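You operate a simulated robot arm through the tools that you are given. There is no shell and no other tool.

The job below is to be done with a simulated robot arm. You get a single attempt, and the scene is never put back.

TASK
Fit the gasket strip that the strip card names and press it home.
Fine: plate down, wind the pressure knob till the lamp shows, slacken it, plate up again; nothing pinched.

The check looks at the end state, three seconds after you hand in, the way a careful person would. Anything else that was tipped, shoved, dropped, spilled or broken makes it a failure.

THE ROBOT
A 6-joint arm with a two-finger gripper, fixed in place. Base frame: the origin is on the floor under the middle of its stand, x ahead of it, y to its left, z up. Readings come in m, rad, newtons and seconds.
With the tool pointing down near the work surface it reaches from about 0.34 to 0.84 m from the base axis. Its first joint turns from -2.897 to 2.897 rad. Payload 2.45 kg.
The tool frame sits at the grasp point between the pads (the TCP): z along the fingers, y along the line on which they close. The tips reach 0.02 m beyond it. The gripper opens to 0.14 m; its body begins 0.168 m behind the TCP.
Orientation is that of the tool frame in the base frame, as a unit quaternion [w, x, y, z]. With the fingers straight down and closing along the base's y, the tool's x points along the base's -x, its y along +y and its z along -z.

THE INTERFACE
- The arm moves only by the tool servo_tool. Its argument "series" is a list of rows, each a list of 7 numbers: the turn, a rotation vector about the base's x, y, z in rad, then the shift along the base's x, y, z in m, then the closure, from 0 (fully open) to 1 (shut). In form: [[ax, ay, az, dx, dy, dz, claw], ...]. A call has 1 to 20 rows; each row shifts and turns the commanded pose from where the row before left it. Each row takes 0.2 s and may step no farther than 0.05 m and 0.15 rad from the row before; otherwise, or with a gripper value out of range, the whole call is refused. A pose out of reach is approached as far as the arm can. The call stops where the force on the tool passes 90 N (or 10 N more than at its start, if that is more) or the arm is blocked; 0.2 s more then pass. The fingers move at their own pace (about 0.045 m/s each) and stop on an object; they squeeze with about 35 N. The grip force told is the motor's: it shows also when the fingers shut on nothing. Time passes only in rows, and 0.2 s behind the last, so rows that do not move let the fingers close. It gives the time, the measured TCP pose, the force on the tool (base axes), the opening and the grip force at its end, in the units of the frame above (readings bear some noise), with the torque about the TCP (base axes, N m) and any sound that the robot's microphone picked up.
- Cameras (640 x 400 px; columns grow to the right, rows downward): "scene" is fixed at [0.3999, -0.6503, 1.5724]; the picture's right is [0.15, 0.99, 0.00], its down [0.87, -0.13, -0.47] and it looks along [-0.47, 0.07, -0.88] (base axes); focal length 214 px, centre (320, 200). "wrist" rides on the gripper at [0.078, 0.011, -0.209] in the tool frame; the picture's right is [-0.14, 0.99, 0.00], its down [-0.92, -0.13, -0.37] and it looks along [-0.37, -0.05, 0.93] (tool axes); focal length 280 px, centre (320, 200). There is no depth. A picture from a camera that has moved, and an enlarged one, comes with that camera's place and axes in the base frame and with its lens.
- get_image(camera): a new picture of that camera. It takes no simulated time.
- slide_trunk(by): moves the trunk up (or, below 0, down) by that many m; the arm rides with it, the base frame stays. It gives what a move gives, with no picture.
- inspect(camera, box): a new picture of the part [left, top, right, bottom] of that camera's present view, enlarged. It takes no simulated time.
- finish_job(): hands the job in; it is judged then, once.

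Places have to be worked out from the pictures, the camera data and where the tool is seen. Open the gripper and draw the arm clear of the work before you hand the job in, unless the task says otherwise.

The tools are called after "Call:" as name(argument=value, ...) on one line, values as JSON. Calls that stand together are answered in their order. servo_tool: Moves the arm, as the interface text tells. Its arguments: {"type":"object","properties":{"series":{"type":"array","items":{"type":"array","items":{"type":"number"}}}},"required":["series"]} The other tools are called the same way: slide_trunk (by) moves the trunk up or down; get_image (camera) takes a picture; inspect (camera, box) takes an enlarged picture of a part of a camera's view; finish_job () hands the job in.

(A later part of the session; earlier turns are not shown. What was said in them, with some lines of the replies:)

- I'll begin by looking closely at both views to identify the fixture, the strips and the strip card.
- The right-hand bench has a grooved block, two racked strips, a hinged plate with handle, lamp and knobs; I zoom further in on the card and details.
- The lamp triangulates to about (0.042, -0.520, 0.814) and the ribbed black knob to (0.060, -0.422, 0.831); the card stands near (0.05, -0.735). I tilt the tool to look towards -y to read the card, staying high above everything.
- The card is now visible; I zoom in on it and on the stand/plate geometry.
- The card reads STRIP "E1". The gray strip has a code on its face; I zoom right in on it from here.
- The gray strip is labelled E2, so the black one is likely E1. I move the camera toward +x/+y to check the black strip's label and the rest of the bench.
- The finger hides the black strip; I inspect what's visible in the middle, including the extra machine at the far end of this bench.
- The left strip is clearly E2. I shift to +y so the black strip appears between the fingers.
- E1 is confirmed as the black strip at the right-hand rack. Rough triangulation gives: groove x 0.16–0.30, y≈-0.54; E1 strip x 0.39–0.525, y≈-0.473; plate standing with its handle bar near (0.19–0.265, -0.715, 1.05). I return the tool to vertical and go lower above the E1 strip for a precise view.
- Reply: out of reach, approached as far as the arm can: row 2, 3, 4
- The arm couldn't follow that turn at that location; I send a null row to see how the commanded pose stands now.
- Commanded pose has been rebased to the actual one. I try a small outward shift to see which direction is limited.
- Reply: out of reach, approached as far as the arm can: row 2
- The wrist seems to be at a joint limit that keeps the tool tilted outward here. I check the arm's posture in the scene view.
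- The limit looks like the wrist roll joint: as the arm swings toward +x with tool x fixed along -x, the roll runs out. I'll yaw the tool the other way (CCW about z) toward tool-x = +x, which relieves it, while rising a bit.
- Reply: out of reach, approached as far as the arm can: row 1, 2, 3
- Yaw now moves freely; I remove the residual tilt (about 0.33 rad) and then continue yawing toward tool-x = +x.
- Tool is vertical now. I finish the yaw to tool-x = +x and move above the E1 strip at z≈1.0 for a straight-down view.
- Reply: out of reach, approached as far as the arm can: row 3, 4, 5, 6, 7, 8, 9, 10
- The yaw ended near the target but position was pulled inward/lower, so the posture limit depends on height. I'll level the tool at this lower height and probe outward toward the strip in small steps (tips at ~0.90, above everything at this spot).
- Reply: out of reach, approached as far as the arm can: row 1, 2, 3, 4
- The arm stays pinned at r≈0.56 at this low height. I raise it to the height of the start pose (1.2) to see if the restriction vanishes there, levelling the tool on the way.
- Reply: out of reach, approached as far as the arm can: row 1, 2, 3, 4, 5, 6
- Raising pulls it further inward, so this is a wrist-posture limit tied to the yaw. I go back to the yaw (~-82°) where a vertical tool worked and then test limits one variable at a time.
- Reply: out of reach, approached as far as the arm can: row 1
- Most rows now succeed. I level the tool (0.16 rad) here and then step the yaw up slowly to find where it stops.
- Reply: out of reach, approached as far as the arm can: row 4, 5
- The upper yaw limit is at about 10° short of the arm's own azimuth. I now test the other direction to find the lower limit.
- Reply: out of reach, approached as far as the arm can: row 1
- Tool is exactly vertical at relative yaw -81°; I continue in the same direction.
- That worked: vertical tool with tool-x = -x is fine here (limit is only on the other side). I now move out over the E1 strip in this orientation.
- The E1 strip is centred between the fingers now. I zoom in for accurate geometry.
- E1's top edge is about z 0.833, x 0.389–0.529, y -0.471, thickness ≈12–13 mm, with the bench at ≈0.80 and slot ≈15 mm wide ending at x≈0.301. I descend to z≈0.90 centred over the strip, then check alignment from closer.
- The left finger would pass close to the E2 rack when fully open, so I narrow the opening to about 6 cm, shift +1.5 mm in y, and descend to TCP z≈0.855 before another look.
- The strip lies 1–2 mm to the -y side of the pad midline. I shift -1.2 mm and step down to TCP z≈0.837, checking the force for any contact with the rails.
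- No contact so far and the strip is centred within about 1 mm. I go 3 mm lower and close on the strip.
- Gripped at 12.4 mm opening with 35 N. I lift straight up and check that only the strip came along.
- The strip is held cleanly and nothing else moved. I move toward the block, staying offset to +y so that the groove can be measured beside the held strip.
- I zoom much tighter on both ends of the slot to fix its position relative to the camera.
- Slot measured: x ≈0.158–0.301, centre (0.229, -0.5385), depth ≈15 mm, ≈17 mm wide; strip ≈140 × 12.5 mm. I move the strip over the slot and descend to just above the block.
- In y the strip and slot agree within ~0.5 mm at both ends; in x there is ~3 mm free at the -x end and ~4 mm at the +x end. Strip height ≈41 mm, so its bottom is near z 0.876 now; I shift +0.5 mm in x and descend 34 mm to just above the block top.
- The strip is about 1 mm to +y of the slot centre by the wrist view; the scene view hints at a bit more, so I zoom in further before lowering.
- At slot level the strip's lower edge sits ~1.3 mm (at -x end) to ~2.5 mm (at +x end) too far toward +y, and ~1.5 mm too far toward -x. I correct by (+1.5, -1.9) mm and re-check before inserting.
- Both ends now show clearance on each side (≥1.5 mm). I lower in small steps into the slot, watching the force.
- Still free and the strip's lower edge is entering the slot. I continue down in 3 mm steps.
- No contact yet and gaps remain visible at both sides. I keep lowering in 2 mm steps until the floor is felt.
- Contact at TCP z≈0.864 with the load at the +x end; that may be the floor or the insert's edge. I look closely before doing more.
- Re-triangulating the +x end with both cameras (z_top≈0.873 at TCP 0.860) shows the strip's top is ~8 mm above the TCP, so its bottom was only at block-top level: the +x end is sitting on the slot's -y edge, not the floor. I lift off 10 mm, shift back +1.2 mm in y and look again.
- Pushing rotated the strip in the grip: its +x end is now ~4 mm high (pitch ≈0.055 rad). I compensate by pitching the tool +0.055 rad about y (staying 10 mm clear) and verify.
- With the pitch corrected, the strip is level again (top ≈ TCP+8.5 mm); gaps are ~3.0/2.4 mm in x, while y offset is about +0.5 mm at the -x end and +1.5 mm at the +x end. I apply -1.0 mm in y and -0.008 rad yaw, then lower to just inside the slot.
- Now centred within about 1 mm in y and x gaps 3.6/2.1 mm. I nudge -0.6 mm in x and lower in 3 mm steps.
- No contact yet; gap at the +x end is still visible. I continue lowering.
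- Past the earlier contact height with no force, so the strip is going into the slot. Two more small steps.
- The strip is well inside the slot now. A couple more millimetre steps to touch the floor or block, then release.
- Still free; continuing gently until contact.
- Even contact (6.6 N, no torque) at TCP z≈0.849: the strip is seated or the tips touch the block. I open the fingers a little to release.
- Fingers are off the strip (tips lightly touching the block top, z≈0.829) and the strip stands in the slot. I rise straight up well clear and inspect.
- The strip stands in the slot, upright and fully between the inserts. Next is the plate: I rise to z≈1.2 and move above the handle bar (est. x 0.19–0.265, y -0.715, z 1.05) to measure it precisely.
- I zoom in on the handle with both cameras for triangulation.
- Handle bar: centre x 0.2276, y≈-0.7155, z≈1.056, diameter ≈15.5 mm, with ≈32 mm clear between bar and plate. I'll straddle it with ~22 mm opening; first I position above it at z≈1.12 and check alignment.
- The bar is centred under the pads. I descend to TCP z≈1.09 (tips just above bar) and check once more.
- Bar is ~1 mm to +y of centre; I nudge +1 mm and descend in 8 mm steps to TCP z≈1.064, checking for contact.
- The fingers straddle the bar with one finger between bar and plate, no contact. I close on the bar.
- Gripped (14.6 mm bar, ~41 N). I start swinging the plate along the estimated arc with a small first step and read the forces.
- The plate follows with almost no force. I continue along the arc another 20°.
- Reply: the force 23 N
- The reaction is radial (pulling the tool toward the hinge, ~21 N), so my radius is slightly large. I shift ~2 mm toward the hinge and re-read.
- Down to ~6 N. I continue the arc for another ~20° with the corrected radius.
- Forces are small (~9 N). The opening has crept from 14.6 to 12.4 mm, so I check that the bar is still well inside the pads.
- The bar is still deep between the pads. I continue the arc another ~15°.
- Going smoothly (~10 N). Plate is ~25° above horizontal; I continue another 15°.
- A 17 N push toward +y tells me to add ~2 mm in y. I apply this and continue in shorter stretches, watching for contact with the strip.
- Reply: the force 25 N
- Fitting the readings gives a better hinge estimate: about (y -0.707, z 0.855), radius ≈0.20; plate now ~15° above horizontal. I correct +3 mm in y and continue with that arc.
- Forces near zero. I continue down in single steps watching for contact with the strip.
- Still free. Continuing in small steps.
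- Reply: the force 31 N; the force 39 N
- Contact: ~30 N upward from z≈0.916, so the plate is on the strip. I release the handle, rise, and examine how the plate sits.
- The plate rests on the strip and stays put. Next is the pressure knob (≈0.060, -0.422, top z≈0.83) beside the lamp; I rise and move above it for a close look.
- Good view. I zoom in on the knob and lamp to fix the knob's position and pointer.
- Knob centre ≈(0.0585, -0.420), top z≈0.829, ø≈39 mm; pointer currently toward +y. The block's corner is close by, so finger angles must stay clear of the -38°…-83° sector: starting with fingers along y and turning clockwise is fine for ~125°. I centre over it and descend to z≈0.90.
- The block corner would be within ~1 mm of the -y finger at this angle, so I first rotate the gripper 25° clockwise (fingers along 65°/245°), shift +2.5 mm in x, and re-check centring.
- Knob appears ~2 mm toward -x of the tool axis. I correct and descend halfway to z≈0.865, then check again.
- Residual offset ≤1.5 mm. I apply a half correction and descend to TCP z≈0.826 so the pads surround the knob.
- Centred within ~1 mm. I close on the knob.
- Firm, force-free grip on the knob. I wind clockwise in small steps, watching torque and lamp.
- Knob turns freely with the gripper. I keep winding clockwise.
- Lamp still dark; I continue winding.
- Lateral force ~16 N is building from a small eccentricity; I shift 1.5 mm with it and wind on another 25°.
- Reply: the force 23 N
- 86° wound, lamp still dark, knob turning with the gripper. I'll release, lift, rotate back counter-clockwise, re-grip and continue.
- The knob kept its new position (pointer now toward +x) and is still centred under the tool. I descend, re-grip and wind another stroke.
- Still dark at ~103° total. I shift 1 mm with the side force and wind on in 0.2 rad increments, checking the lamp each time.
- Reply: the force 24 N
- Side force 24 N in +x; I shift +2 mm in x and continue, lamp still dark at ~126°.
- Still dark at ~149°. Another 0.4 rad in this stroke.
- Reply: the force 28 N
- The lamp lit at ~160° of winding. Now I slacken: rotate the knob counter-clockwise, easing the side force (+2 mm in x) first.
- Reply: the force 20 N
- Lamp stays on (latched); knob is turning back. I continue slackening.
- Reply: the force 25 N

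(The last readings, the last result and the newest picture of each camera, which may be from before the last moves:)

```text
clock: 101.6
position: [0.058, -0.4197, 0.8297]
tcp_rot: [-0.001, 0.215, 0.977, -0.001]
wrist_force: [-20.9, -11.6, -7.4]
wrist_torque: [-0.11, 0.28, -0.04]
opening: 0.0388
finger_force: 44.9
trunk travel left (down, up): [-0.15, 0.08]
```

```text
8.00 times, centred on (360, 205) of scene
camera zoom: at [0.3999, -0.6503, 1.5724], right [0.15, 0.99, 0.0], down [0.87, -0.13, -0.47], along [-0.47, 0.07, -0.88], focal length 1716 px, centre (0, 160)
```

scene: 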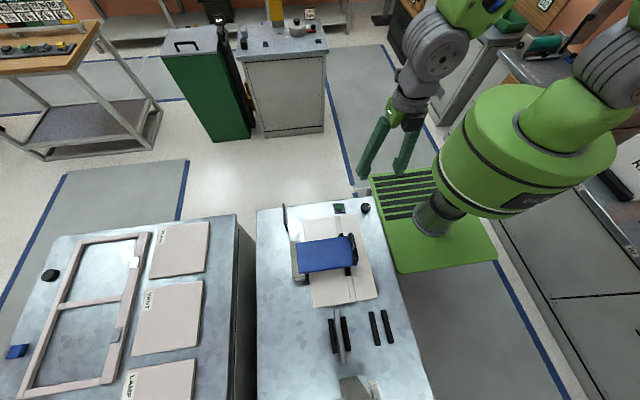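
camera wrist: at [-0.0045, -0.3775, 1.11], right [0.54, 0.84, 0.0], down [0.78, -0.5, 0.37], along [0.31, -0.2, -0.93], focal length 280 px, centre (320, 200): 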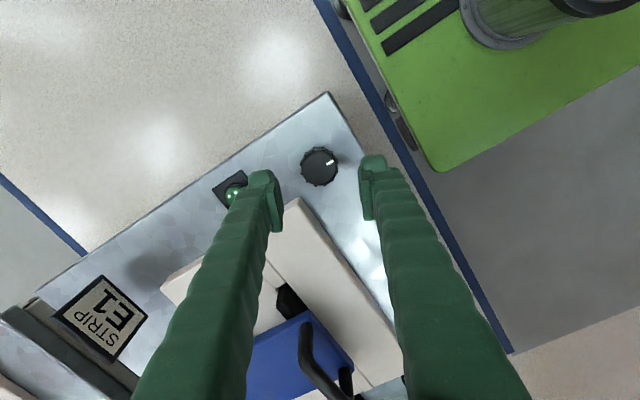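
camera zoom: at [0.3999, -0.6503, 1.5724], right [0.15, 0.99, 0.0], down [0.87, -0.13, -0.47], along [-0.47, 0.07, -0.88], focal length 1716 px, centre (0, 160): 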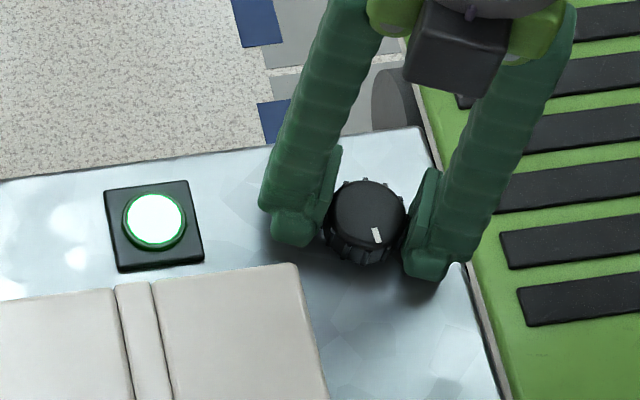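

Half slackened (pointer at +x again), lamp stays lit. I re-grip at the clockwise end of the range to slacken the rest.

Call:
servo_tool(series=[[0, 0, 0, -0.0018, -0.001, 0, 1], [0, 0, 0, 0, 0, 0, 0.7], [0, 0, 0, 0, 0, 0, 0.543], [0, 0, 0, 0, 0, 0, 0.543], [0, 0, 0, 0.001, 0.0005, 0.02, 0.543], [0, 0, 0, 0, 0, 0.025, 0.543], [0, 0, -0.15, 0, 0, 0, 0.543], [0, 0, -0.15, 0, 0, 0, 0.543], [0, 0, -0.15, 0, 0, 0, 0.543], [0, 0, -0.15, 0, 0, 0, 0.543], [0, 0, -0.15, 0, 0, 0, 0.543], [0, 0, -0.15, 0, 0, 0, 0.543], [0, 0, -0.15, 0, 0, 0, 0.543], [0, 0, -0.15, 0, 0, 0, 0.543], [0, 0, -0.15, 0, 0, 0, 0.543], [0, 0, -0.15, 0, 0, 0, 0.543], [0, 0, 0, 0, 0, 0, 0.543]])

Call:
inspect(camera="wrist", box=[200, 60, 440, 280])

Call:
inspect(camera="scene", box=[330, 180, 390, 230])

```text
clock: 105.2
position: [0.0579, -0.418, 0.8746]
tcp_rot: [-0.001, 0.823, 0.568, 0.0]
wrist_force: [-0.1, -0.1, 0.5]
wrist_torque: [0.0, -0.03, 0.02]
opening: 0.0639
finger_force: 0.0
trunk travel left (down, up): [-0.15, 0.08]
```

```text
1.82 times, centred on (320, 170) of wrist
camera zoom: at [0.096, -0.3491, 1.0836], right [0.88, -0.48, 0.0], down [-0.45, -0.82, 0.37], along [-0.18, -0.32, -0.93], focal length 510 px, centre (320, 254)
```

zoom: 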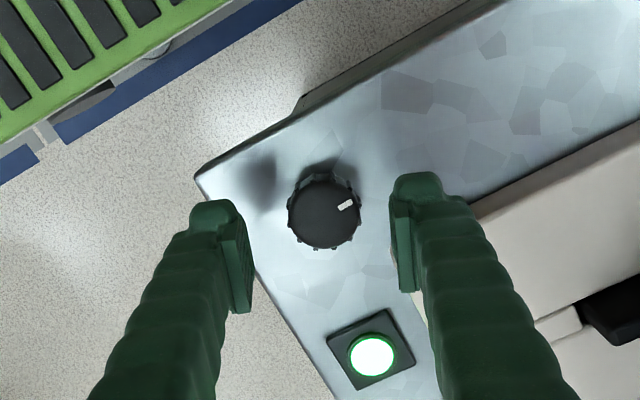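

```text
8.00 times, centred on (360, 205) of scene
camera zoom: at [0.3999, -0.6503, 1.5724], right [0.15, 0.99, 0.0], down [0.87, -0.13, -0.47], along [-0.47, 0.07, -0.88], focal length 1716 px, centre (0, 160)
```

zoom: 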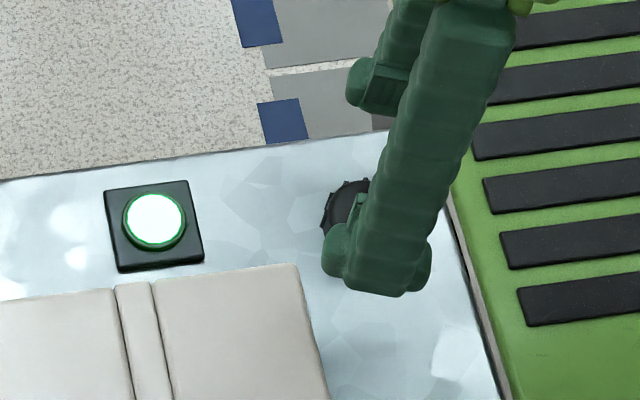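

Knob is ~2 mm off along the closing axis; I correct, descend (finger clear of the block), grip and slacken the remaining ~86°.

Call:
servo_tool(series=[[0, 0, 0, 0.0018, -0.001, -0.02, 0.543], [0, 0, 0, 0, 0, -0.02, 0.543], [0, 0, 0, 0, 0, -0.005, 0.543], [0, 0, 0, 0, 0, 0, 0.7], [0, 0, 0, 0, 0, 0, 0.8], [0, 0, 0, 0, 0, 0, 1], [0, 0, 0, 0, 0, 0, 1], [0, 0, 0, 0, 0, 0, 1]])

Call:
servo_tool(series=[[0, 0, 0.1, 0, 0, 0, 1], [0, 0, 0.1, 0, 0, 0, 1], [0, 0, 0.1, 0, 0, 0, 1], [0, 0, 0.1, 0, 0, 0, 1], [0, 0, 0.1, 0, 0, 0, 1], [0, 0, 0, 0, 0, 0, 1]])

Call:
inspect(camera="scene", box=[330, 180, 390, 230])

```text
clock: 107.0
position: [0.06, -0.4198, 0.8283]
tcp_rot: [-0.002, 0.823, 0.568, 0.0]
wrist_force: [3.6, -1.7, -4.0]
wrist_torque: [-0.06, -0.02, 0.03]
opening: 0.0383
finger_force: 45.0
trunk travel left (down, up): [-0.15, 0.08]
```

```text
clock: 108.4
position: [0.0592, -0.4195, 0.8292]
tcp_rot: [0.0, 0.656, 0.755, 0.001]
wrist_force: [-5.0, -4.2, 9.6]
wrist_torque: [0.03, 0.07, -0.01]
opening: 0.0382
finger_force: 44.6
trunk travel left (down, up): [-0.15, 0.08]
```

```text
8.00 times, centred on (360, 205) of scene
camera zoom: at [0.3999, -0.6503, 1.5724], right [0.15, 0.99, 0.0], down [0.87, -0.13, -0.47], along [-0.47, 0.07, -0.88], focal length 1716 px, centre (0, 160)
```

zoom: 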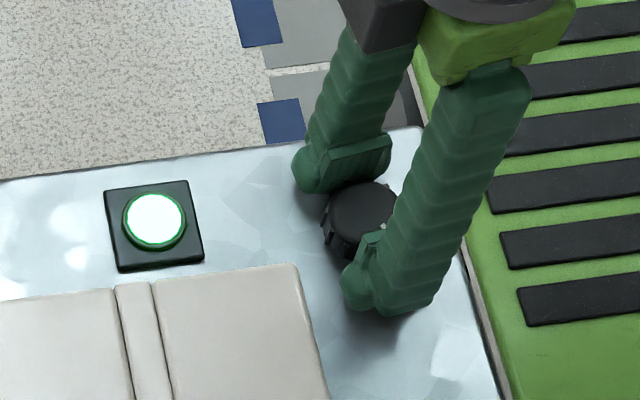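

Going smoothly; I continue counter-clockwise toward the knob's starting position, watching for a stop.

Call:
servo_tool(series=[[0, 0, 0.1, 0, 0, 0, 1], [0, 0, 0.1, 0, 0, 0, 1], [0, 0, 0.1, 0, 0, 0, 1], [0, 0, 0.1, 0, 0, 0, 1], [0, 0, 0.1, 0, 0, 0, 1], [0, 0, 0, 0, 0, 0, 1]])

Call:
servo_tool(series=[[0, 0, 0.1, 0, 0, 0, 1], [0, 0, 0.1, 0, 0, 0, 1], [0, 0, 0.1, 0, 0, 0, 1], [0, 0, 0.1, 0, 0, 0, 1], [0, 0, 0, 0, 0, 0, 1]])

Call:
inspect(camera="scene", box=[330, 180, 390, 230])

Call:
inspect(camera="wrist", box=[240, 100, 400, 240])

```text
clock: 109.8
position: [0.0605, -0.4203, 0.8295]
tcp_rot: [-0.002, 0.448, 0.894, -0.001]
wrist_force: [-4.5, -7.5, 17.1]
wrist_torque: [-0.2, 0.02, 0.04]
opening: 0.0385
finger_force: 44.7
trunk travel left (down, up): [-0.15, 0.08]
```

```text
clock: 111.0
position: [0.0593, -0.4191, 0.8288]
tcp_rot: [-0.001, 0.263, 0.965, -0.001]
wrist_force: [-5.6, -10.2, 7.6]
wrist_torque: [-0.1, 0.04, -0.03]
opening: 0.0384
finger_force: 45.1
trunk travel left (down, up): [-0.15, 0.08]
```

```text
8.00 times, centred on (360, 205) of scene
camera zoom: at [0.3999, -0.6503, 1.5724], right [0.15, 0.99, 0.0], down [0.87, -0.13, -0.47], along [-0.47, 0.07, -0.88], focal length 1716 px, centre (0, 160)
```

zoom: 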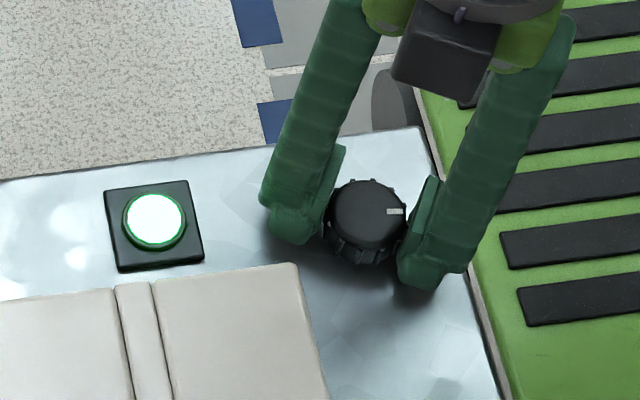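

```text
2.86 times, centred on (320, 170) of wrist
camera zoom: at [-0.0021, -0.3707, 1.0386], right [0.62, 0.78, 0.0], down [0.73, -0.58, 0.37], along [0.29, -0.23, -0.93], focal length 801 px, centre (320, 286)
```

zoom: 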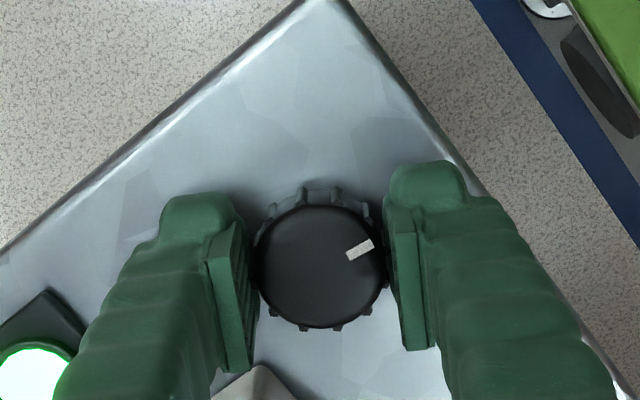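

The pointer is ~0.1 rad short of its original position; I turn that last bit, then release and lift off.

Call:
servo_tool(series=[[0, 0, 0.1, 0, 0, 0, 1], [0, 0, 0, 0, 0, 0, 1]])

Call:
servo_tool(series=[[0, 0, 0, -0.0005, -0.001, 0, 1], [0, 0, 0, 0, 0, 0, 0.7], [0, 0, 0, 0, 0, 0, 0.543], [0, 0, 0, 0, 0, 0, 0.543], [0, 0, 0, 0, 0, 0.02, 0.543], [0, 0, 0, 0, 0, 0.03, 0.543], [0, 0, 0, 0, 0, 0.04, 0.543], [0, 0, 0, 0, 0, 0.05, 0.543], [0, 0, 0, 0, 0, 0.05, 0.543], [0, 0, 0, 0, 0, 0, 0.543]])

Call:
inspect(camera="scene", box=[270, 180, 400, 300])

Call:
get_image(camera="wrist")

```text
clock: 111.6
position: [0.0604, -0.4206, 0.8299]
tcp_rot: [-0.001, 0.214, 0.977, 0.0]
wrist_force: [-5.2, -12.5, 12.1]
wrist_torque: [-0.13, 0.07, 0.03]
opening: 0.0381
finger_force: 44.7
trunk travel left (down, up): [-0.15, 0.08]
```

```text
clock: 113.8
position: [0.0589, -0.4208, 1.0157]
tcp_rot: [-0.002, 0.215, 0.977, 0.001]
wrist_force: [0.8, -0.7, -0.1]
wrist_torque: [0.01, 0.0, -0.03]
opening: 0.0642
finger_force: 0.0
trunk travel left (down, up): [-0.15, 0.08]
```

```text
3.33 times, centred on (335, 240) of scene
camera zoom: at [0.3999, -0.6503, 1.5724], right [0.15, 0.99, 0.0], down [0.87, -0.13, -0.47], along [-0.47, 0.07, -0.88], focal length 715 px, centre (270, 67)
```

zoom: 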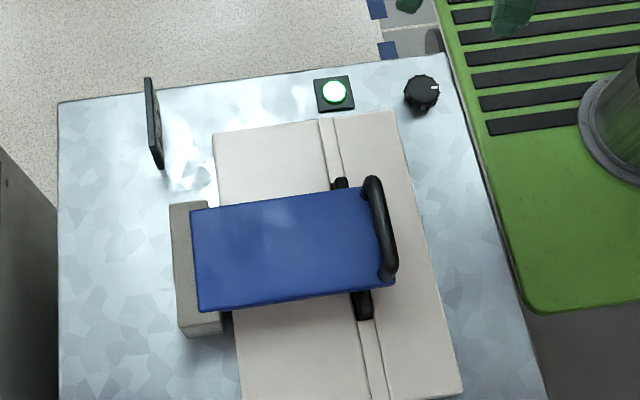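

```text
taken
camera wrist: at [-0.0084, -0.3778, 1.226], right [0.54, 0.84, 0.0], down [0.78, -0.5, 0.37], along [0.31, -0.2, -0.93], focal length 280 px, centre (320, 200)
```

wrist: 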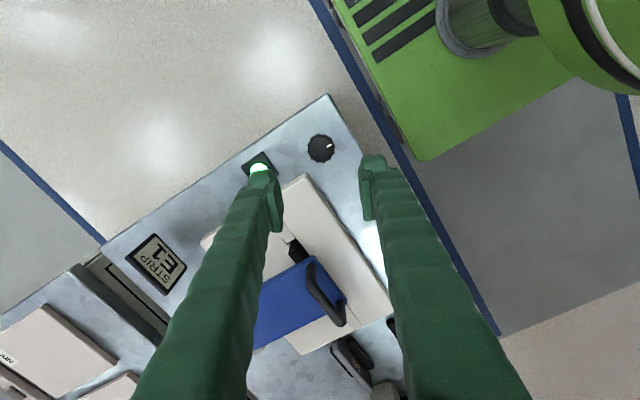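

Knob is back at its starting mark and the lamp is lit. Now I return over the handle (yaw back to 180°) to lift the plate; first a look from above at z≈1.08.

Call:
servo_tool(series=[[0, 0, 0.146, 0, 0, 0.03, 0.543], [0, 0, 0.145, 0.01, 0, 0.03, 0.543], [0, 0, 0.145, 0.03, -0.02, 0.005, 0.6], [0, 0, 0, 0.04, -0.025, 0, 0.7], [0, 0, 0, 0.04, -0.025, 0, 0.75], [0, 0, 0, 0.03, -0.017, 0, 0.75], [0, 0, 0, 0.02, -0.01, 0, 0.75], [0, 0, 0, 0, 0, 0, 0.75]])

Call:
get_image(camera="wrist")

Call:
inspect(camera="scene", box=[290, 210, 380, 300])

```text
clock: 115.6
position: [0.2308, -0.517, 1.0838]
tcp_rot: [-0.002, -0.001, 1.0, 0.0]
wrist_force: [-0.3, -0.1, -0.2]
wrist_torque: [0.02, -0.01, -0.02]
opening: 0.035
finger_force: 0.0
trunk travel left (down, up): [-0.15, 0.08]
```

```text
taken
camera wrist: at [0.1527, -0.507, 1.2938], right [0.13, 0.99, 0.0], down [0.92, -0.12, 0.37], along [0.36, -0.05, -0.93], focal length 280 px, centre (320, 200)
```

wrist: 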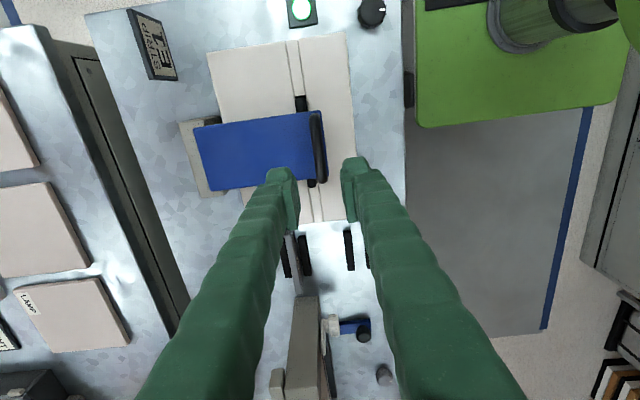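

```text
4.44 times, centred on (335, 255) of scene
camera zoom: at [0.3999, -0.6503, 1.5724], right [0.15, 0.99, 0.0], down [0.87, -0.13, -0.47], along [-0.47, 0.07, -0.88], focal length 953 px, centre (253, -44)
```

zoom: 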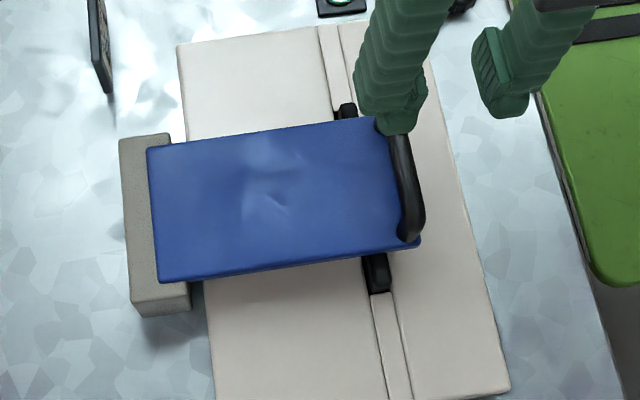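

I zoom in on the handle bar to locate it for the lift.

Call:
inspect(camera="wrist", box=[270, 90, 360, 210])

Call:
inspect(camera="scene", box=[340, 225, 390, 275])

```text
3.33 times, centred on (315, 150) of wrist
camera zoom: at [0.1527, -0.507, 1.2938], right [0.13, 0.99, 0.0], down [0.92, -0.12, 0.37], along [0.36, -0.05, -0.93], focal length 935 px, centre (337, 367)
```

zoom: 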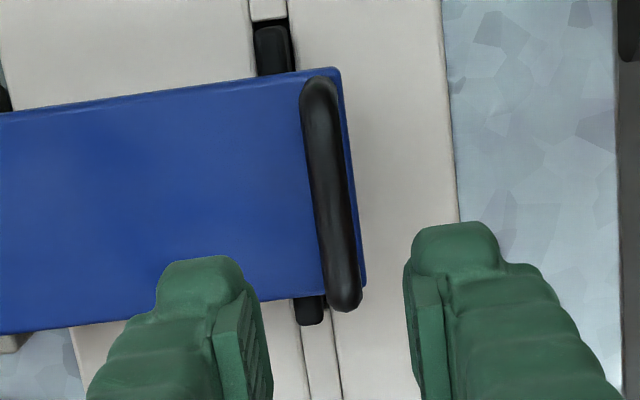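

```text
8.00 times, centred on (365, 250) of scene
camera zoom: at [0.3999, -0.6503, 1.5724], right [0.15, 0.99, 0.0], down [0.87, -0.13, -0.47], along [-0.47, 0.07, -0.88], focal length 1716 px, centre (-40, -200)
```

zoom: 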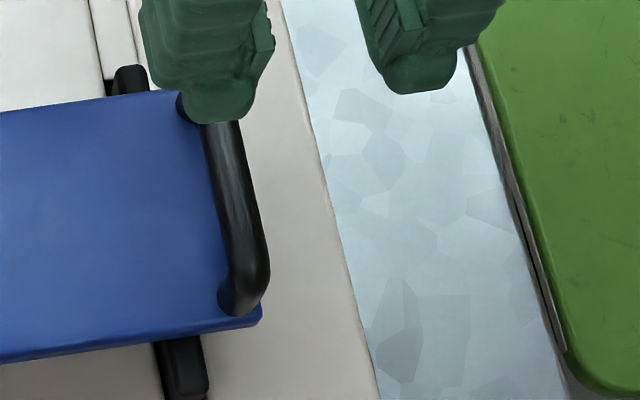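

Bar is ~2 mm to -y of the tool axis, z≈0.91. I align, open to ~35 mm and descend to TCP z≈0.93 for a check.

Call:
servo_tool(series=[[0, 0, 0, -0.002, -0.002, -0.04, 0.75], [0, 0, 0, 0, 0, -0.04, 0.75], [0, 0, 0, 0, 0, -0.04, 0.75], [0, 0, 0, 0, 0, -0.034, 0.75], [0, 0, 0, 0, 0, 0, 0.75]])

Call:
inspect(camera="wrist", box=[250, 90, 390, 240])

Call:
inspect(camera="scene", box=[320, 215, 390, 285])

```text
clock: 116.8
position: [0.2289, -0.5203, 0.9305]
tcp_rot: [-0.001, -0.002, 1.0, -0.001]
wrist_force: [-0.3, 0.9, 0.3]
wrist_torque: [0.02, -0.01, -0.06]
opening: 0.0351
finger_force: 0.0
trunk travel left (down, up): [-0.15, 0.08]
```

```text
2.67 times, centred on (320, 165) of wrist
camera zoom: at [0.1499, -0.5092, 1.1393], right [0.13, 0.99, 0.0], down [0.92, -0.12, 0.37], along [0.36, -0.05, -0.93], focal length 748 px, centre (320, 293)
```

zoom: 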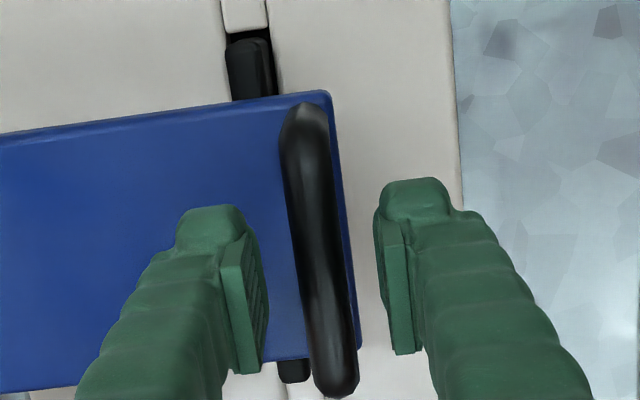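

```text
5.71 times, centred on (355, 250) of scene
camera zoom: at [0.3999, -0.6503, 1.5724], right [0.15, 0.99, 0.0], down [0.87, -0.13, -0.47], along [-0.47, 0.07, -0.88], focal length 1226 px, centre (120, -86)
```

zoom: 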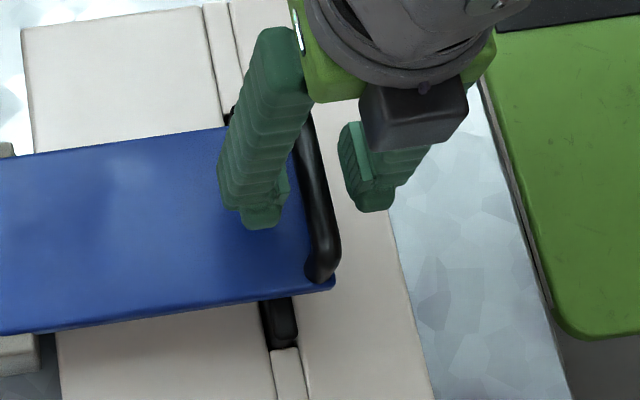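

Aligned within 1 mm. I descend to TCP z≈0.914 and close on the bar.

Call:
servo_tool(series=[[0, 0, 0, 0, -0.0005, -0.008, 0.75], [0, 0, 0, 0, 0, -0.008, 0.75], [0, 0, 0, 0, 0, 0, 0.75]])

Call:
servo_tool(series=[[0, 0, 0, 0, 0, 0, 0.85], [0, 0, 0, 0, 0, 0, 0.95], [0, 0, 0, 0, 0, 0, 1], [0, 0, 0, 0, 0, 0, 1], [0, 0, 0, 0, 0, 0, 1]])

Call:
inspect(camera="wrist", box=[250, 90, 390, 240])

Call:
inspect(camera="scene", box=[320, 215, 390, 285])

```text
clock: 117.6
position: [0.2269, -0.5202, 0.9141]
tcp_rot: [-0.002, -0.002, 1.0, 0.0]
wrist_force: [0.0, 0.5, 1.3]
wrist_torque: [-0.05, -0.03, 0.0]
opening: 0.0349
finger_force: 0.1
trunk travel left (down, up): [-0.15, 0.08]
```

```text
clock: 118.8
position: [0.2283, -0.52, 0.9143]
tcp_rot: [-0.001, -0.002, 1.0, -0.001]
wrist_force: [-0.8, 2.1, -1.3]
wrist_torque: [0.0, -0.02, -0.4]
opening: 0.011
finger_force: 37.9
trunk travel left (down, up): [-0.15, 0.08]
```

```text
2.67 times, centred on (320, 165) of wrist
camera zoom: at [0.1493, -0.5091, 1.1239], right [0.13, 0.99, 0.0], down [0.92, -0.12, 0.37], along [0.36, -0.05, -0.93], focal length 748 px, centre (320, 293)
```

zoom: 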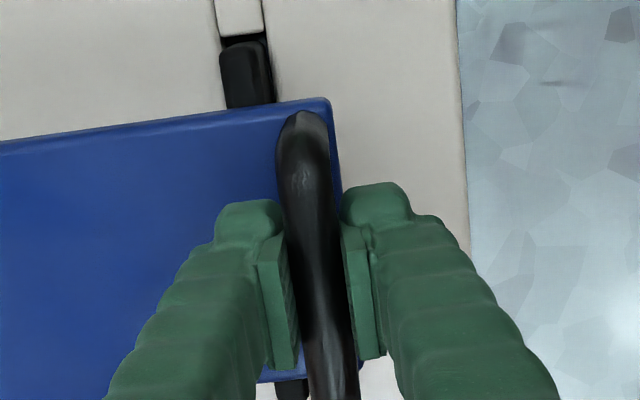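

```text
5.71 times, centred on (355, 250) of scene
camera zoom: at [0.3999, -0.6503, 1.5724], right [0.15, 0.99, 0.0], down [0.87, -0.13, -0.47], along [-0.47, 0.07, -0.88], focal length 1226 px, centre (120, -86)
```

zoom: 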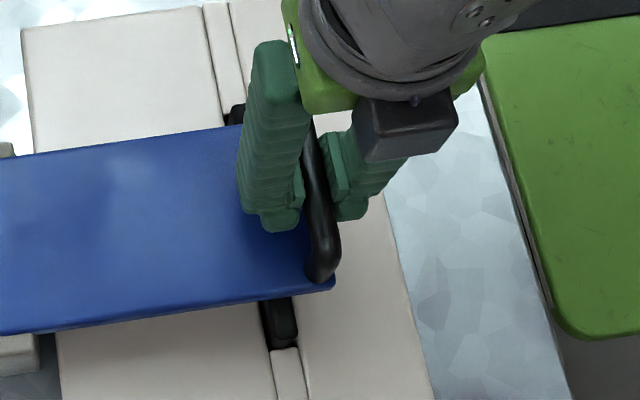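

Firm grip on the bar. I refit the hinge circle from the zero-force points (centre y -0.703, z 0.878 in TCP terms, R≈0.186) and start raising the plate along it.

Call:
servo_tool(series=[[0, 0, 0, 0, -0.0017, 0.008, 1], [0, 0, 0, 0, -0.0021, 0.0079, 1], [0, 0, 0, 0, 0, 0, 1]])

Call:
inspect(camera="scene", box=[290, 205, 390, 290])

```text
clock: 119.6
position: [0.2279, -0.5239, 0.93]
tcp_rot: [-0.001, -0.002, 1.0, 0.0]
wrist_force: [-5.1, -1.2, -3.6]
wrist_torque: [0.1, 0.29, -0.39]
opening: 0.011
finger_force: 38.1
trunk travel left (down, up): [-0.15, 0.08]
```

```text
4.71 times, centred on (340, 248) of scene
camera zoom: at [0.3999, -0.6503, 1.5724], right [0.15, 0.99, 0.0], down [0.87, -0.13, -0.47], along [-0.47, 0.07, -0.88], focal length 1009 px, centre (226, -24)
```

zoom: 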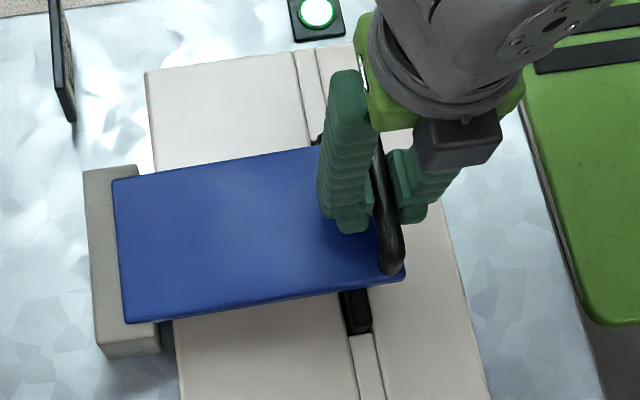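

Plate rises with minimal force. I continue along the arc ~20°.

Call:
servo_tool(series=[[0, 0, 0, 0, -0.0025, 0.0078, 1], [0, 0, 0, 0, -0.0028, 0.0077, 1], [0, 0, 0, 0, -0.0031, 0.0075, 1], [0, 0, 0, 0, -0.0034, 0.0074, 1], [0, 0, 0, 0, 0, 0, 1]])

Call:
servo_tool(series=[[0, 0, 0, 0, -0.0038, 0.0072, 1], [0, 0, 0, 0, -0.0041, 0.0071, 1], [0, 0, 0, 0, -0.0044, 0.0069, 1], [0, 0, 0, 0, -0.0047, 0.0067, 1], [0, 0, 0, 0, 0, 0, 1]])

Call:
inspect(camera="scene", box=[270, 190, 400, 290])

```text
clock: 120.8
position: [0.2272, -0.5383, 0.961]
tcp_rot: [-0.001, -0.002, 1.0, -0.001]
wrist_force: [-6.0, -17.7, -12.7]
wrist_torque: [0.07, 0.1, -0.36]
opening: 0.0108
finger_force: 38.4
trunk travel left (down, up): [-0.15, 0.08]
```

```text
clock: 122.0
position: [0.2273, -0.5555, 0.9862]
tcp_rot: [-0.001, -0.002, 1.0, 0.0]
wrist_force: [-18.2, -28.2, -27.1]
wrist_torque: [0.12, 0.44, -0.37]
opening: 0.0111
finger_force: 38.0
trunk travel left (down, up): [-0.15, 0.08]
```

```text
4.00 times, centred on (335, 240) of scene
camera zoom: at [0.3999, -0.6503, 1.5724], right [0.15, 0.99, 0.0], down [0.87, -0.13, -0.47], along [-0.47, 0.07, -0.88], focal length 858 px, centre (260, 40)
```

zoom: 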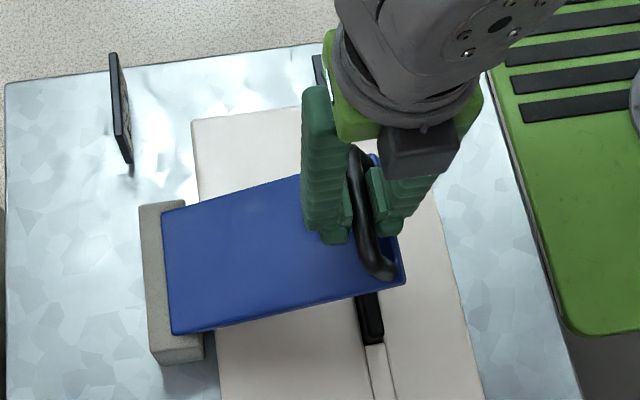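

Radial pull of ~39 N toward the hinge: my path is ~5 mm outside. I correct inward and continue in shorter stretches with force feedback.

Call:
servo_tool(series=[[0, 0, 0, 0, -0.0035, -0.003, 1], [0, 0, 0, 0, -0.005, 0.006, 1], [0, 0, 0, 0, 0, 0, 1]])

Call:
servo_tool(series=[[0, 0, 0, 0, -0.0055, 0.0055, 1], [0, 0, 0, 0, -0.0058, 0.0052, 1], [0, 0, 0, 0, 0, 0, 1]])

```text
clock: 122.8
position: [0.2279, -0.5584, 0.9902]
tcp_rot: [-0.002, -0.002, 1.0, 0.001]
wrist_force: [-14.6, -0.8, -6.1]
wrist_torque: [0.25, 0.42, -0.38]
opening: 0.0113
finger_force: 38.1
trunk travel left (down, up): [-0.15, 0.08]
```

```text
clock: 123.6
position: [0.228, -0.5699, 1.0028]
tcp_rot: [-0.001, -0.002, 1.0, 0.0]
wrist_force: [-7.1, 9.0, 4.7]
wrist_torque: [0.17, 0.16, -0.39]
opening: 0.0113
finger_force: 37.9
trunk travel left (down, up): [-0.15, 0.08]
```

Forces are small again and I'm on the same path as when lowering, so I retrace it.

Call:
servo_tool(series=[[0, 0, 0, 0, -0.0054, 0.006, 1], [0, 0, 0, 0, -0.0057, 0.0058, 1], [0, 0, 0, 0, -0.006, 0.0055, 1], [0, 0, 0, 0, 0, 0, 1]])

Call:
servo_tool(series=[[0, 0, 0, 0, -0.0062, 0.0052, 1], [0, 0, 0, 0, -0.0064, 0.0049, 1], [0, 0, 0, 0, -0.006, 0.0044, 1], [0, 0, 0, 0, 0, 0, 1]])

Call:
inspect(camera="scene", box=[250, 190, 380, 290])

```text
clock: 124.6
position: [0.2273, -0.5893, 1.0198]
tcp_rot: [0.0, -0.003, 1.0, -0.001]
wrist_force: [1.3, -0.2, -5.2]
wrist_torque: [0.14, -0.12, -0.37]
opening: 0.0113
finger_force: 38.2
trunk travel left (down, up): [-0.15, 0.08]
```

```text
clock: 125.6
position: [0.2285, -0.6094, 1.0328]
tcp_rot: [-0.001, -0.002, 1.0, 0.0]
wrist_force: [3.9, -6.7, -16.4]
wrist_torque: [0.1, 0.03, -0.38]
opening: 0.0114
finger_force: 38.2
trunk travel left (down, up): [-0.15, 0.08]
```

```text
4.00 times, centred on (315, 240) of scene
camera zoom: at [0.3999, -0.6503, 1.5724], right [0.15, 0.99, 0.0], down [0.87, -0.13, -0.47], along [-0.47, 0.07, -0.88], focal length 858 px, centre (340, 40)
```

zoom: 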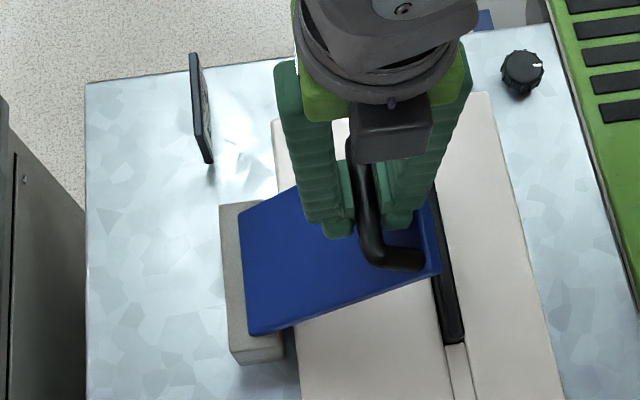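

Good. Continuing with a 1.5 mm inward correction.

Call:
servo_tool(series=[[0, 0, 0, 0, -0.0066, 0.0032, 1], [0, 0, 0, 0, -0.0068, 0.0041, 1], [0, 0, 0, 0, -0.007, 0.0038, 1], [0, 0, 0, 0, -0.0071, 0.0034, 1], [0, 0, 0, 0, 0, 0, 1]])

Call:
servo_tool(series=[[0, 0, 0, 0, -0.0072, 0.003, 1], [0, 0, 0, 0, -0.0073, 0.0026, 1], [0, 0, 0, 0, -0.0074, 0.0022, 1], [0, 0, 0, 0, -0.0075, 0.0018, 1], [0, 0, 0, 0, 0, 0, 1]])

Call:
inspect(camera="scene", box=[250, 190, 380, 290])

```text
clock: 126.8
position: [0.2292, -0.6359, 1.0472]
tcp_rot: [-0.002, -0.002, 1.0, 0.002]
wrist_force: [-2.2, -4.0, -21.2]
wrist_torque: [0.14, 0.26, -0.36]
opening: 0.0112
finger_force: 38.0
trunk travel left (down, up): [-0.15, 0.08]
```

```text
clock: 128.0
position: [0.2271, -0.6661, 1.0542]
tcp_rot: [-0.002, -0.001, 1.0, 0.001]
wrist_force: [-5.2, -2.4, -31.3]
wrist_torque: [0.12, 0.37, -0.5]
opening: 0.0115
finger_force: 38.4
trunk travel left (down, up): [-0.15, 0.08]
```

```text
4.00 times, centred on (315, 240) of scene
camera zoom: at [0.3999, -0.6503, 1.5724], right [0.15, 0.99, 0.0], down [0.87, -0.13, -0.47], along [-0.47, 0.07, -0.88], focal length 858 px, centre (340, 40)
```

zoom: 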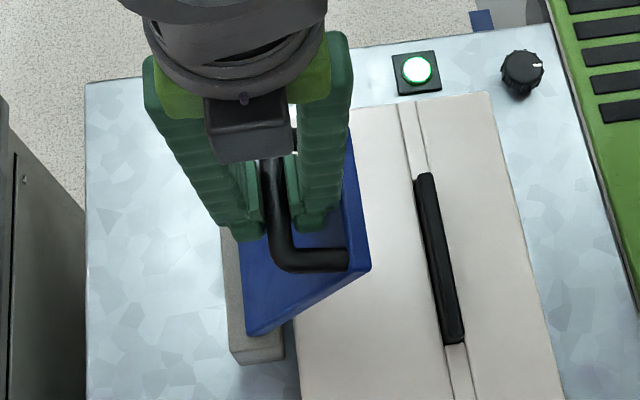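

Plate nearly upright; I lower the path 4 mm (31 N radial pull) and bring the bar back to its original y.

Call:
servo_tool(series=[[0, 0, 0, 0, -0.003, -0.004, 1], [0, 0, 0, 0, -0.0075, 0.001, 1], [0, 0, 0, 0, -0.0076, 0.0007, 1], [0, 0, 0, 0, -0.0077, 0.0004, 1], [0, 0, 0, 0, 0, 0, 1]])

Call:
servo_tool(series=[[0, 0, 0, 0, -0.0077, 0.0, 1], [0, 0, 0, 0, -0.0077, -0.0002, 1], [0, 0, 0, 0, -0.0077, -0.0004, 1], [0, 0, 0, 0, 0, 0, 1]])

Call:
inspect(camera="scene", box=[250, 190, 380, 290])

```text
clock: 129.2
position: [0.2279, -0.691, 1.0578]
tcp_rot: [-0.001, -0.002, 1.0, -0.002]
wrist_force: [3.7, 1.4, 2.6]
wrist_torque: [0.02, -0.1, -0.41]
opening: 0.0112
finger_force: 38.5
trunk travel left (down, up): [-0.15, 0.08]
```

```text
clock: 130.2
position: [0.2276, -0.7124, 1.0568]
tcp_rot: [-0.001, -0.002, 1.0, -0.001]
wrist_force: [3.7, 0.5, 3.3]
wrist_torque: [0.04, 0.08, -0.37]
opening: 0.0113
finger_force: 38.2
trunk travel left (down, up): [-0.15, 0.08]
```

```text
4.00 times, centred on (315, 240) of scene
camera zoom: at [0.3999, -0.6503, 1.5724], right [0.15, 0.99, 0.0], down [0.87, -0.13, -0.47], along [-0.47, 0.07, -0.88], focal length 858 px, centre (340, 40)
```

zoom: 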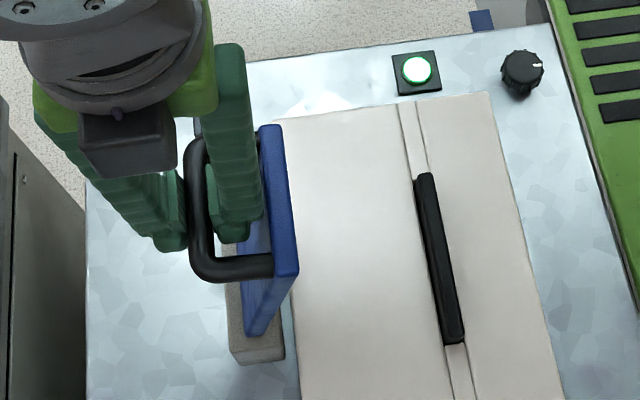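

Nearly at the original angle. Another 5 mm, watching for an end stop.

Call:
servo_tool(series=[[0, 0, 0, 0, -0.003, -0.0002, 1], [0, 0, 0, 0, -0.0025, -0.0002, 1], [0, 0, 0, 0, 0, 0, 1]])

Call:
inspect(camera="scene", box=[250, 190, 350, 290])

```text
clock: 131.0
position: [0.2284, -0.7183, 1.0554]
tcp_rot: [-0.002, -0.001, 1.0, 0.0]
wrist_force: [2.6, 9.2, 9.1]
wrist_torque: [0.0, 0.07, -0.37]
opening: 0.0113
finger_force: 38.6
trunk travel left (down, up): [-0.15, 0.08]
```

```text
4.00 times, centred on (300, 240) of scene
camera zoom: at [0.3999, -0.6503, 1.5724], right [0.15, 0.99, 0.0], down [0.87, -0.13, -0.47], along [-0.47, 0.07, -0.88], focal length 858 px, centre (400, 40)
```

zoom: 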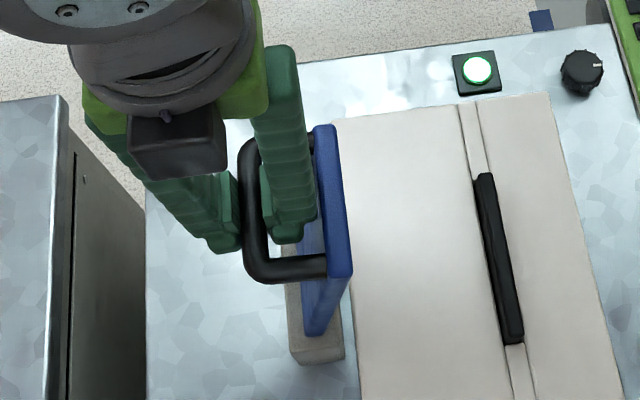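

The plate is back at its original upright angle. I ease the side force, open only slightly (space to the plate is limited) and rise straight up.

Call:
servo_tool(series=[[0, 0, 0, 0, 0.001, -0.001, 1], [0, 0, 0, 0, 0, 0, 0.9], [0, 0, 0, 0, 0, 0, 0.843], [0, 0, 0, 0, 0, 0, 0.843], [0, 0, 0, 0, 0, 0, 0.843]])

Call:
inspect(camera="wrist", box=[250, 100, 410, 240])

Call:
inspect(camera="scene", box=[250, 190, 350, 290])

```text
clock: 132.2
position: [0.2277, -0.7182, 1.0541]
tcp_rot: [-0.001, -0.002, 1.0, 0.0]
wrist_force: [-0.1, 0.0, 0.9]
wrist_torque: [0.0, -0.04, -0.02]
opening: 0.0221
finger_force: 0.0
trunk travel left (down, up): [-0.15, 0.08]
```

```text
2.86 times, centred on (330, 170) of wrist
camera zoom: at [0.1499, -0.7067, 1.2634], right [0.13, 0.99, 0.0], down [0.92, -0.12, 0.37], along [0.36, -0.05, -0.93], focal length 801 px, centre (291, 286)
```

zoom: 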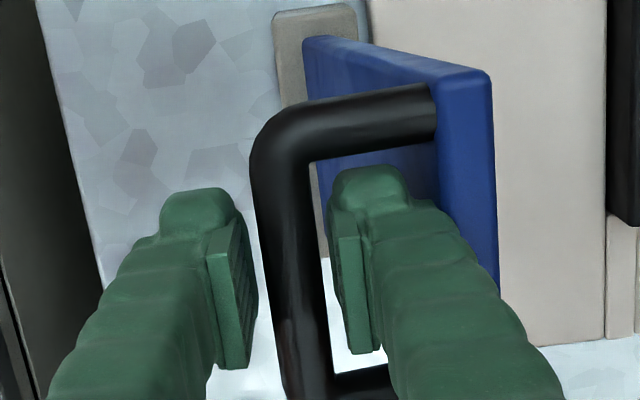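

```text
4.00 times, centred on (300, 240) of scene
camera zoom: at [0.3999, -0.6503, 1.5724], right [0.15, 0.99, 0.0], down [0.87, -0.13, -0.47], along [-0.47, 0.07, -0.88], focal length 858 px, centre (400, 40)
```

zoom: 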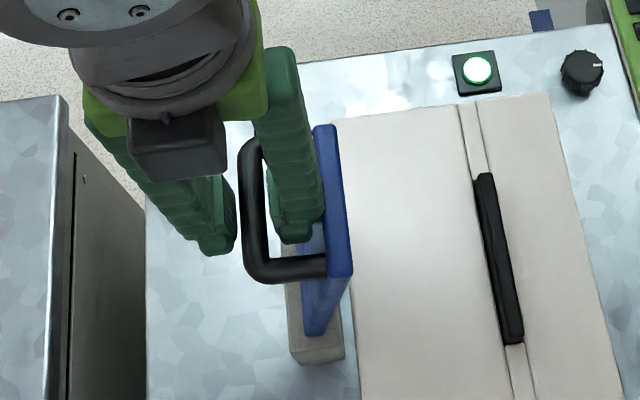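

The plate holds upright by itself and the fingers are free. I rise straight up out of the handle.

Call:
servo_tool(series=[[0, 0, 0, 0, -0.0005, 0.01, 0.843], [0, 0, 0, 0, 0, 0.015, 0.843], [0, 0, 0, 0, 0, 0.025, 0.843], [0, 0, 0, 0, 0, 0.04, 0.843], [0, 0, 0, 0, 0, 0.04, 0.7], [0, 0, 0, 0, 0.02, 0.02, 0.5], [0, 0, 0, 0, 0.03, 0, 0.5], [0, 0, 0, 0, 0.03, 0, 0.5], [0, 0, 0, 0, 0, 0, 0.5]])

Call:
get_image(camera="wrist")

Call:
get_image(camera="scene")

Call:
inspect(camera="scene", box=[335, 225, 367, 290])

```text
clock: 134.2
position: [0.2274, -0.6387, 1.2054]
tcp_rot: [-0.002, -0.002, 1.0, 0.0]
wrist_force: [-0.1, 0.3, -0.4]
wrist_torque: [0.0, -0.02, -0.03]
opening: 0.0702
finger_force: 0.0
trunk travel left (down, up): [-0.15, 0.08]
```

```text
taken
camera wrist: at [0.1485, -0.6279, 1.4144], right [0.13, 0.99, 0.0], down [0.92, -0.12, 0.37], along [0.36, -0.05, -0.93], focal length 280 px, centre (320, 200)
```

wrist: 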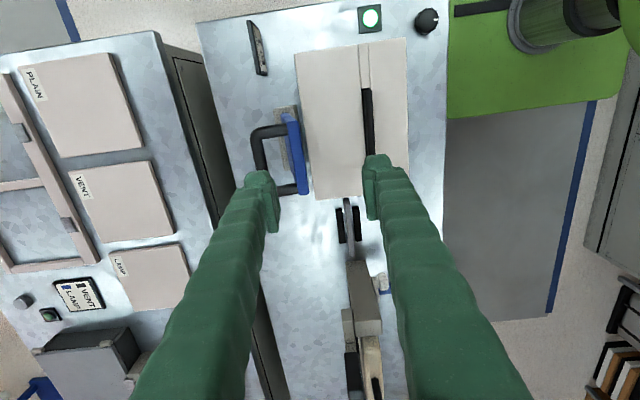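

```text
taken
```

scene: 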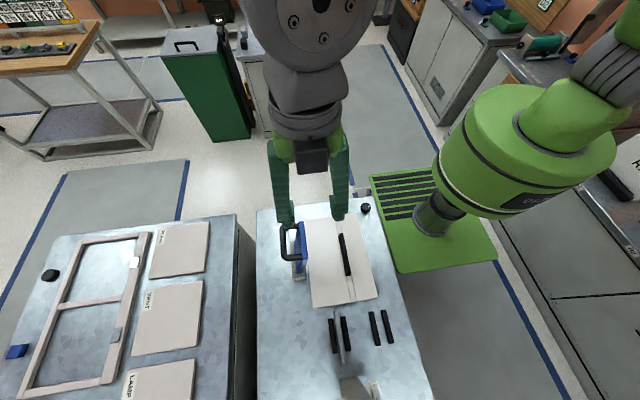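

```text
6.15 times, centred on (351, 258) of scene
camera zoom: at [0.3999, -0.6503, 1.5724], right [0.15, 0.99, 0.0], down [0.87, -0.13, -0.47], along [-0.47, 0.07, -0.88], focal length 1320 px, centre (129, -154)
```

zoom: 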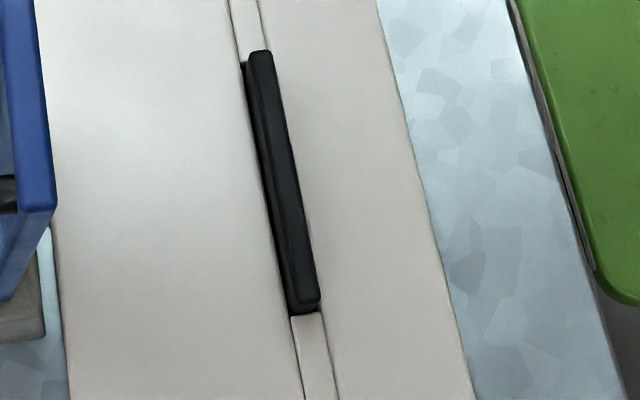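

Plate is up, lamp lit, knob at its original mark. I inspect the strip and surroundings closely before retreating.

Call:
inspect(camera="wrist", box=[340, 30, 420, 190])

Call:
inspect(camera="wrist", box=[240, 100, 320, 210])

Call:
inspect(camera="scene", box=[320, 300, 410, 400])

```text
2.50 times, centred on (380, 110) of wrist
camera zoom: at [0.1485, -0.6279, 1.4144], right [0.13, 0.99, 0.0], down [0.92, -0.12, 0.37], along [0.36, -0.05, -0.93], focal length 701 px, centre (170, 425)
```

zoom: 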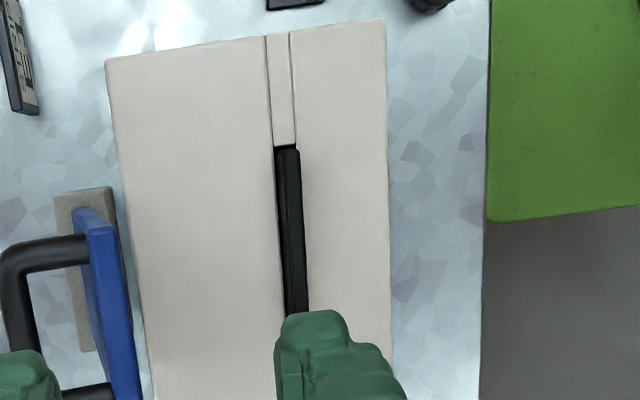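

```text
3.64 times, centred on (280, 155) of wrist
camera zoom: at [0.1485, -0.6279, 1.4144], right [0.13, 0.99, 0.0], down [0.92, -0.12, 0.37], along [0.36, -0.05, -0.93], focal length 1020 px, centre (466, 364)
```

zoom: 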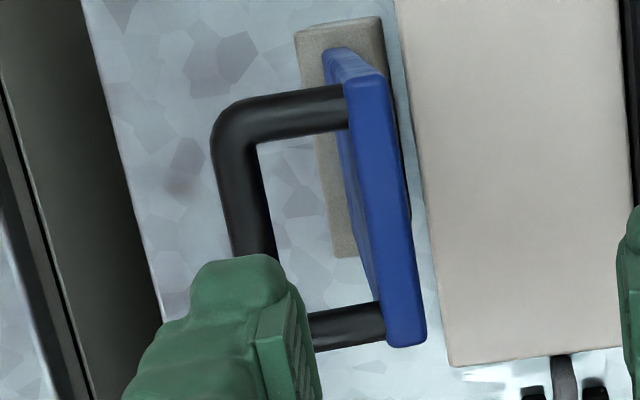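

```text
4.00 times, centred on (365, 350) of scene
camera zoom: at [0.3999, -0.6503, 1.5724], right [0.15, 0.99, 0.0], down [0.87, -0.13, -0.47], along [-0.47, 0.07, -0.88], focal length 858 px, centre (140, -400)
```

zoom: 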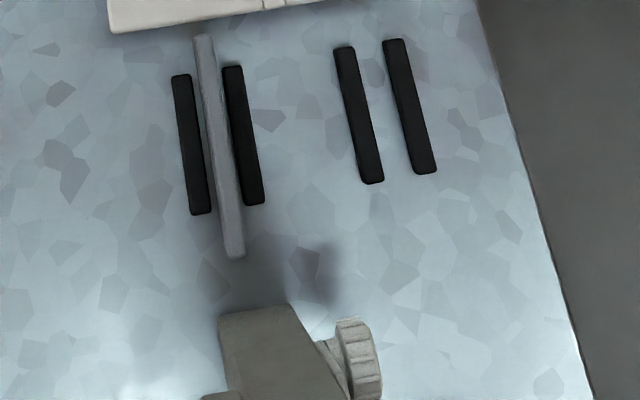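

The E1 strip stands straight in the slot (top z≈0.857, consistent with resting on the slot floor), E2 and racks are undisturbed. I open the gripper fully and withdraw to the starting pose, clear of the work.

Call:
servo_tool(series=[[0, 0, 0, -0.02, 0, 0.01, 0.3], [0, 0, 0, -0.04, 0, 0.01, 0.1], [0, 0, 0, -0.04, 0, 0.01, 0], [0, 0, 0, -0.04, 0, 0, 0], [0, 0, 0, -0.04, 0, 0, 0], [0, 0, 0, 0, 0, 0, 0], [0, 0, 0, 0, 0, 0, 0]])

Call:
get_image(camera="wrist")

Call:
inspect(camera="scene", box=[250, 180, 430, 400])

```text
clock: 135.8
position: [0.0475, -0.6366, 1.2333]
tcp_rot: [-0.002, -0.001, 1.0, -0.001]
wrist_force: [-0.1, 0.3, -0.3]
wrist_torque: [0.01, 0.02, 0.03]
opening: 0.1399
finger_force: 0.0
trunk travel left (down, up): [-0.15, 0.08]
```

```text
taken
camera wrist: at [-0.0311, -0.6258, 1.4424], right [0.13, 0.99, 0.0], down [0.92, -0.12, 0.37], along [0.36, -0.05, -0.93], focal length 280 px, centre (320, 200)
```

wrist: 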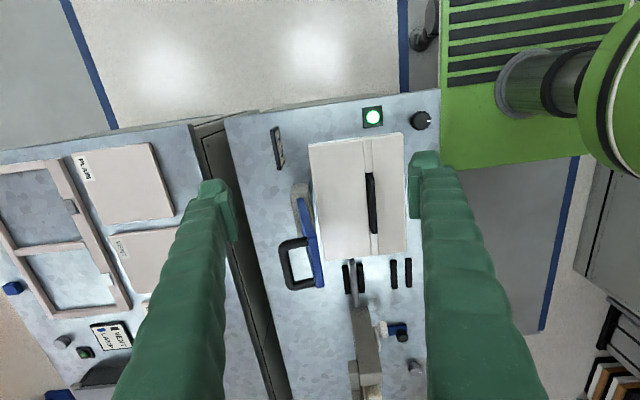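

```text
1.82 times, centred on (340, 290) of scene
camera zoom: at [0.3999, -0.6503, 1.5724], right [0.15, 0.99, 0.0], down [0.87, -0.13, -0.47], along [-0.47, 0.07, -0.88], focal length 390 px, centre (284, 36)
```

zoom: 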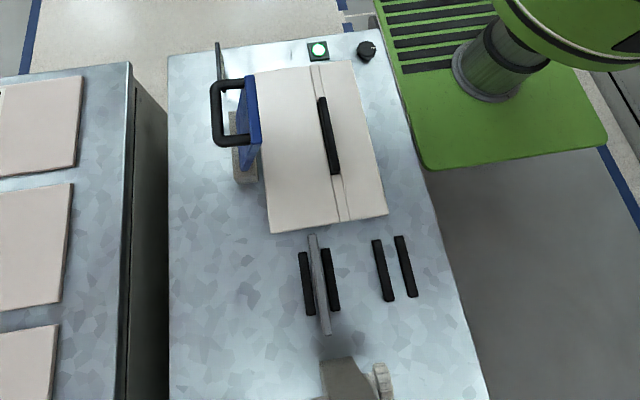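

Everything matches the required end state: E1 seated in the slot, lamp shown, knob slackened to its starting mark, plate upright, all other items untouched, gripper open and arm clear. I hand in the job.

Call:
finish_job()

```text
The job is handed in.
```

The job is handed in. The strip card read E1, and that strip (the black one) is in the slot.

- **Pressing:** I swung the plate down onto the strip and wound the pressure knob clockwise. The lamp lit after about 160° of turning, and I went roughly 10° past that before stopping.
- **Slackening:** I turned the knob back to its original mark. The lamp stayed lit.
- **Plate:** It is upright again at its starting angle and holds there on its own.
- **Seating:** The strip stands straight. By camera measurement its top is at about z 0.857 m, which fits it resting on the slot floor. I could not see under it to confirm that directly.
- **First try at the slot:** The strip caught on the slot's edge and was pushed with about 15 N before I lifted it, levelled it and inserted it cleanly.
- **Surroundings:** The E2 strip and both racks look the same as before. The gripper is open and the arm is back near its starting position, clear of the work.
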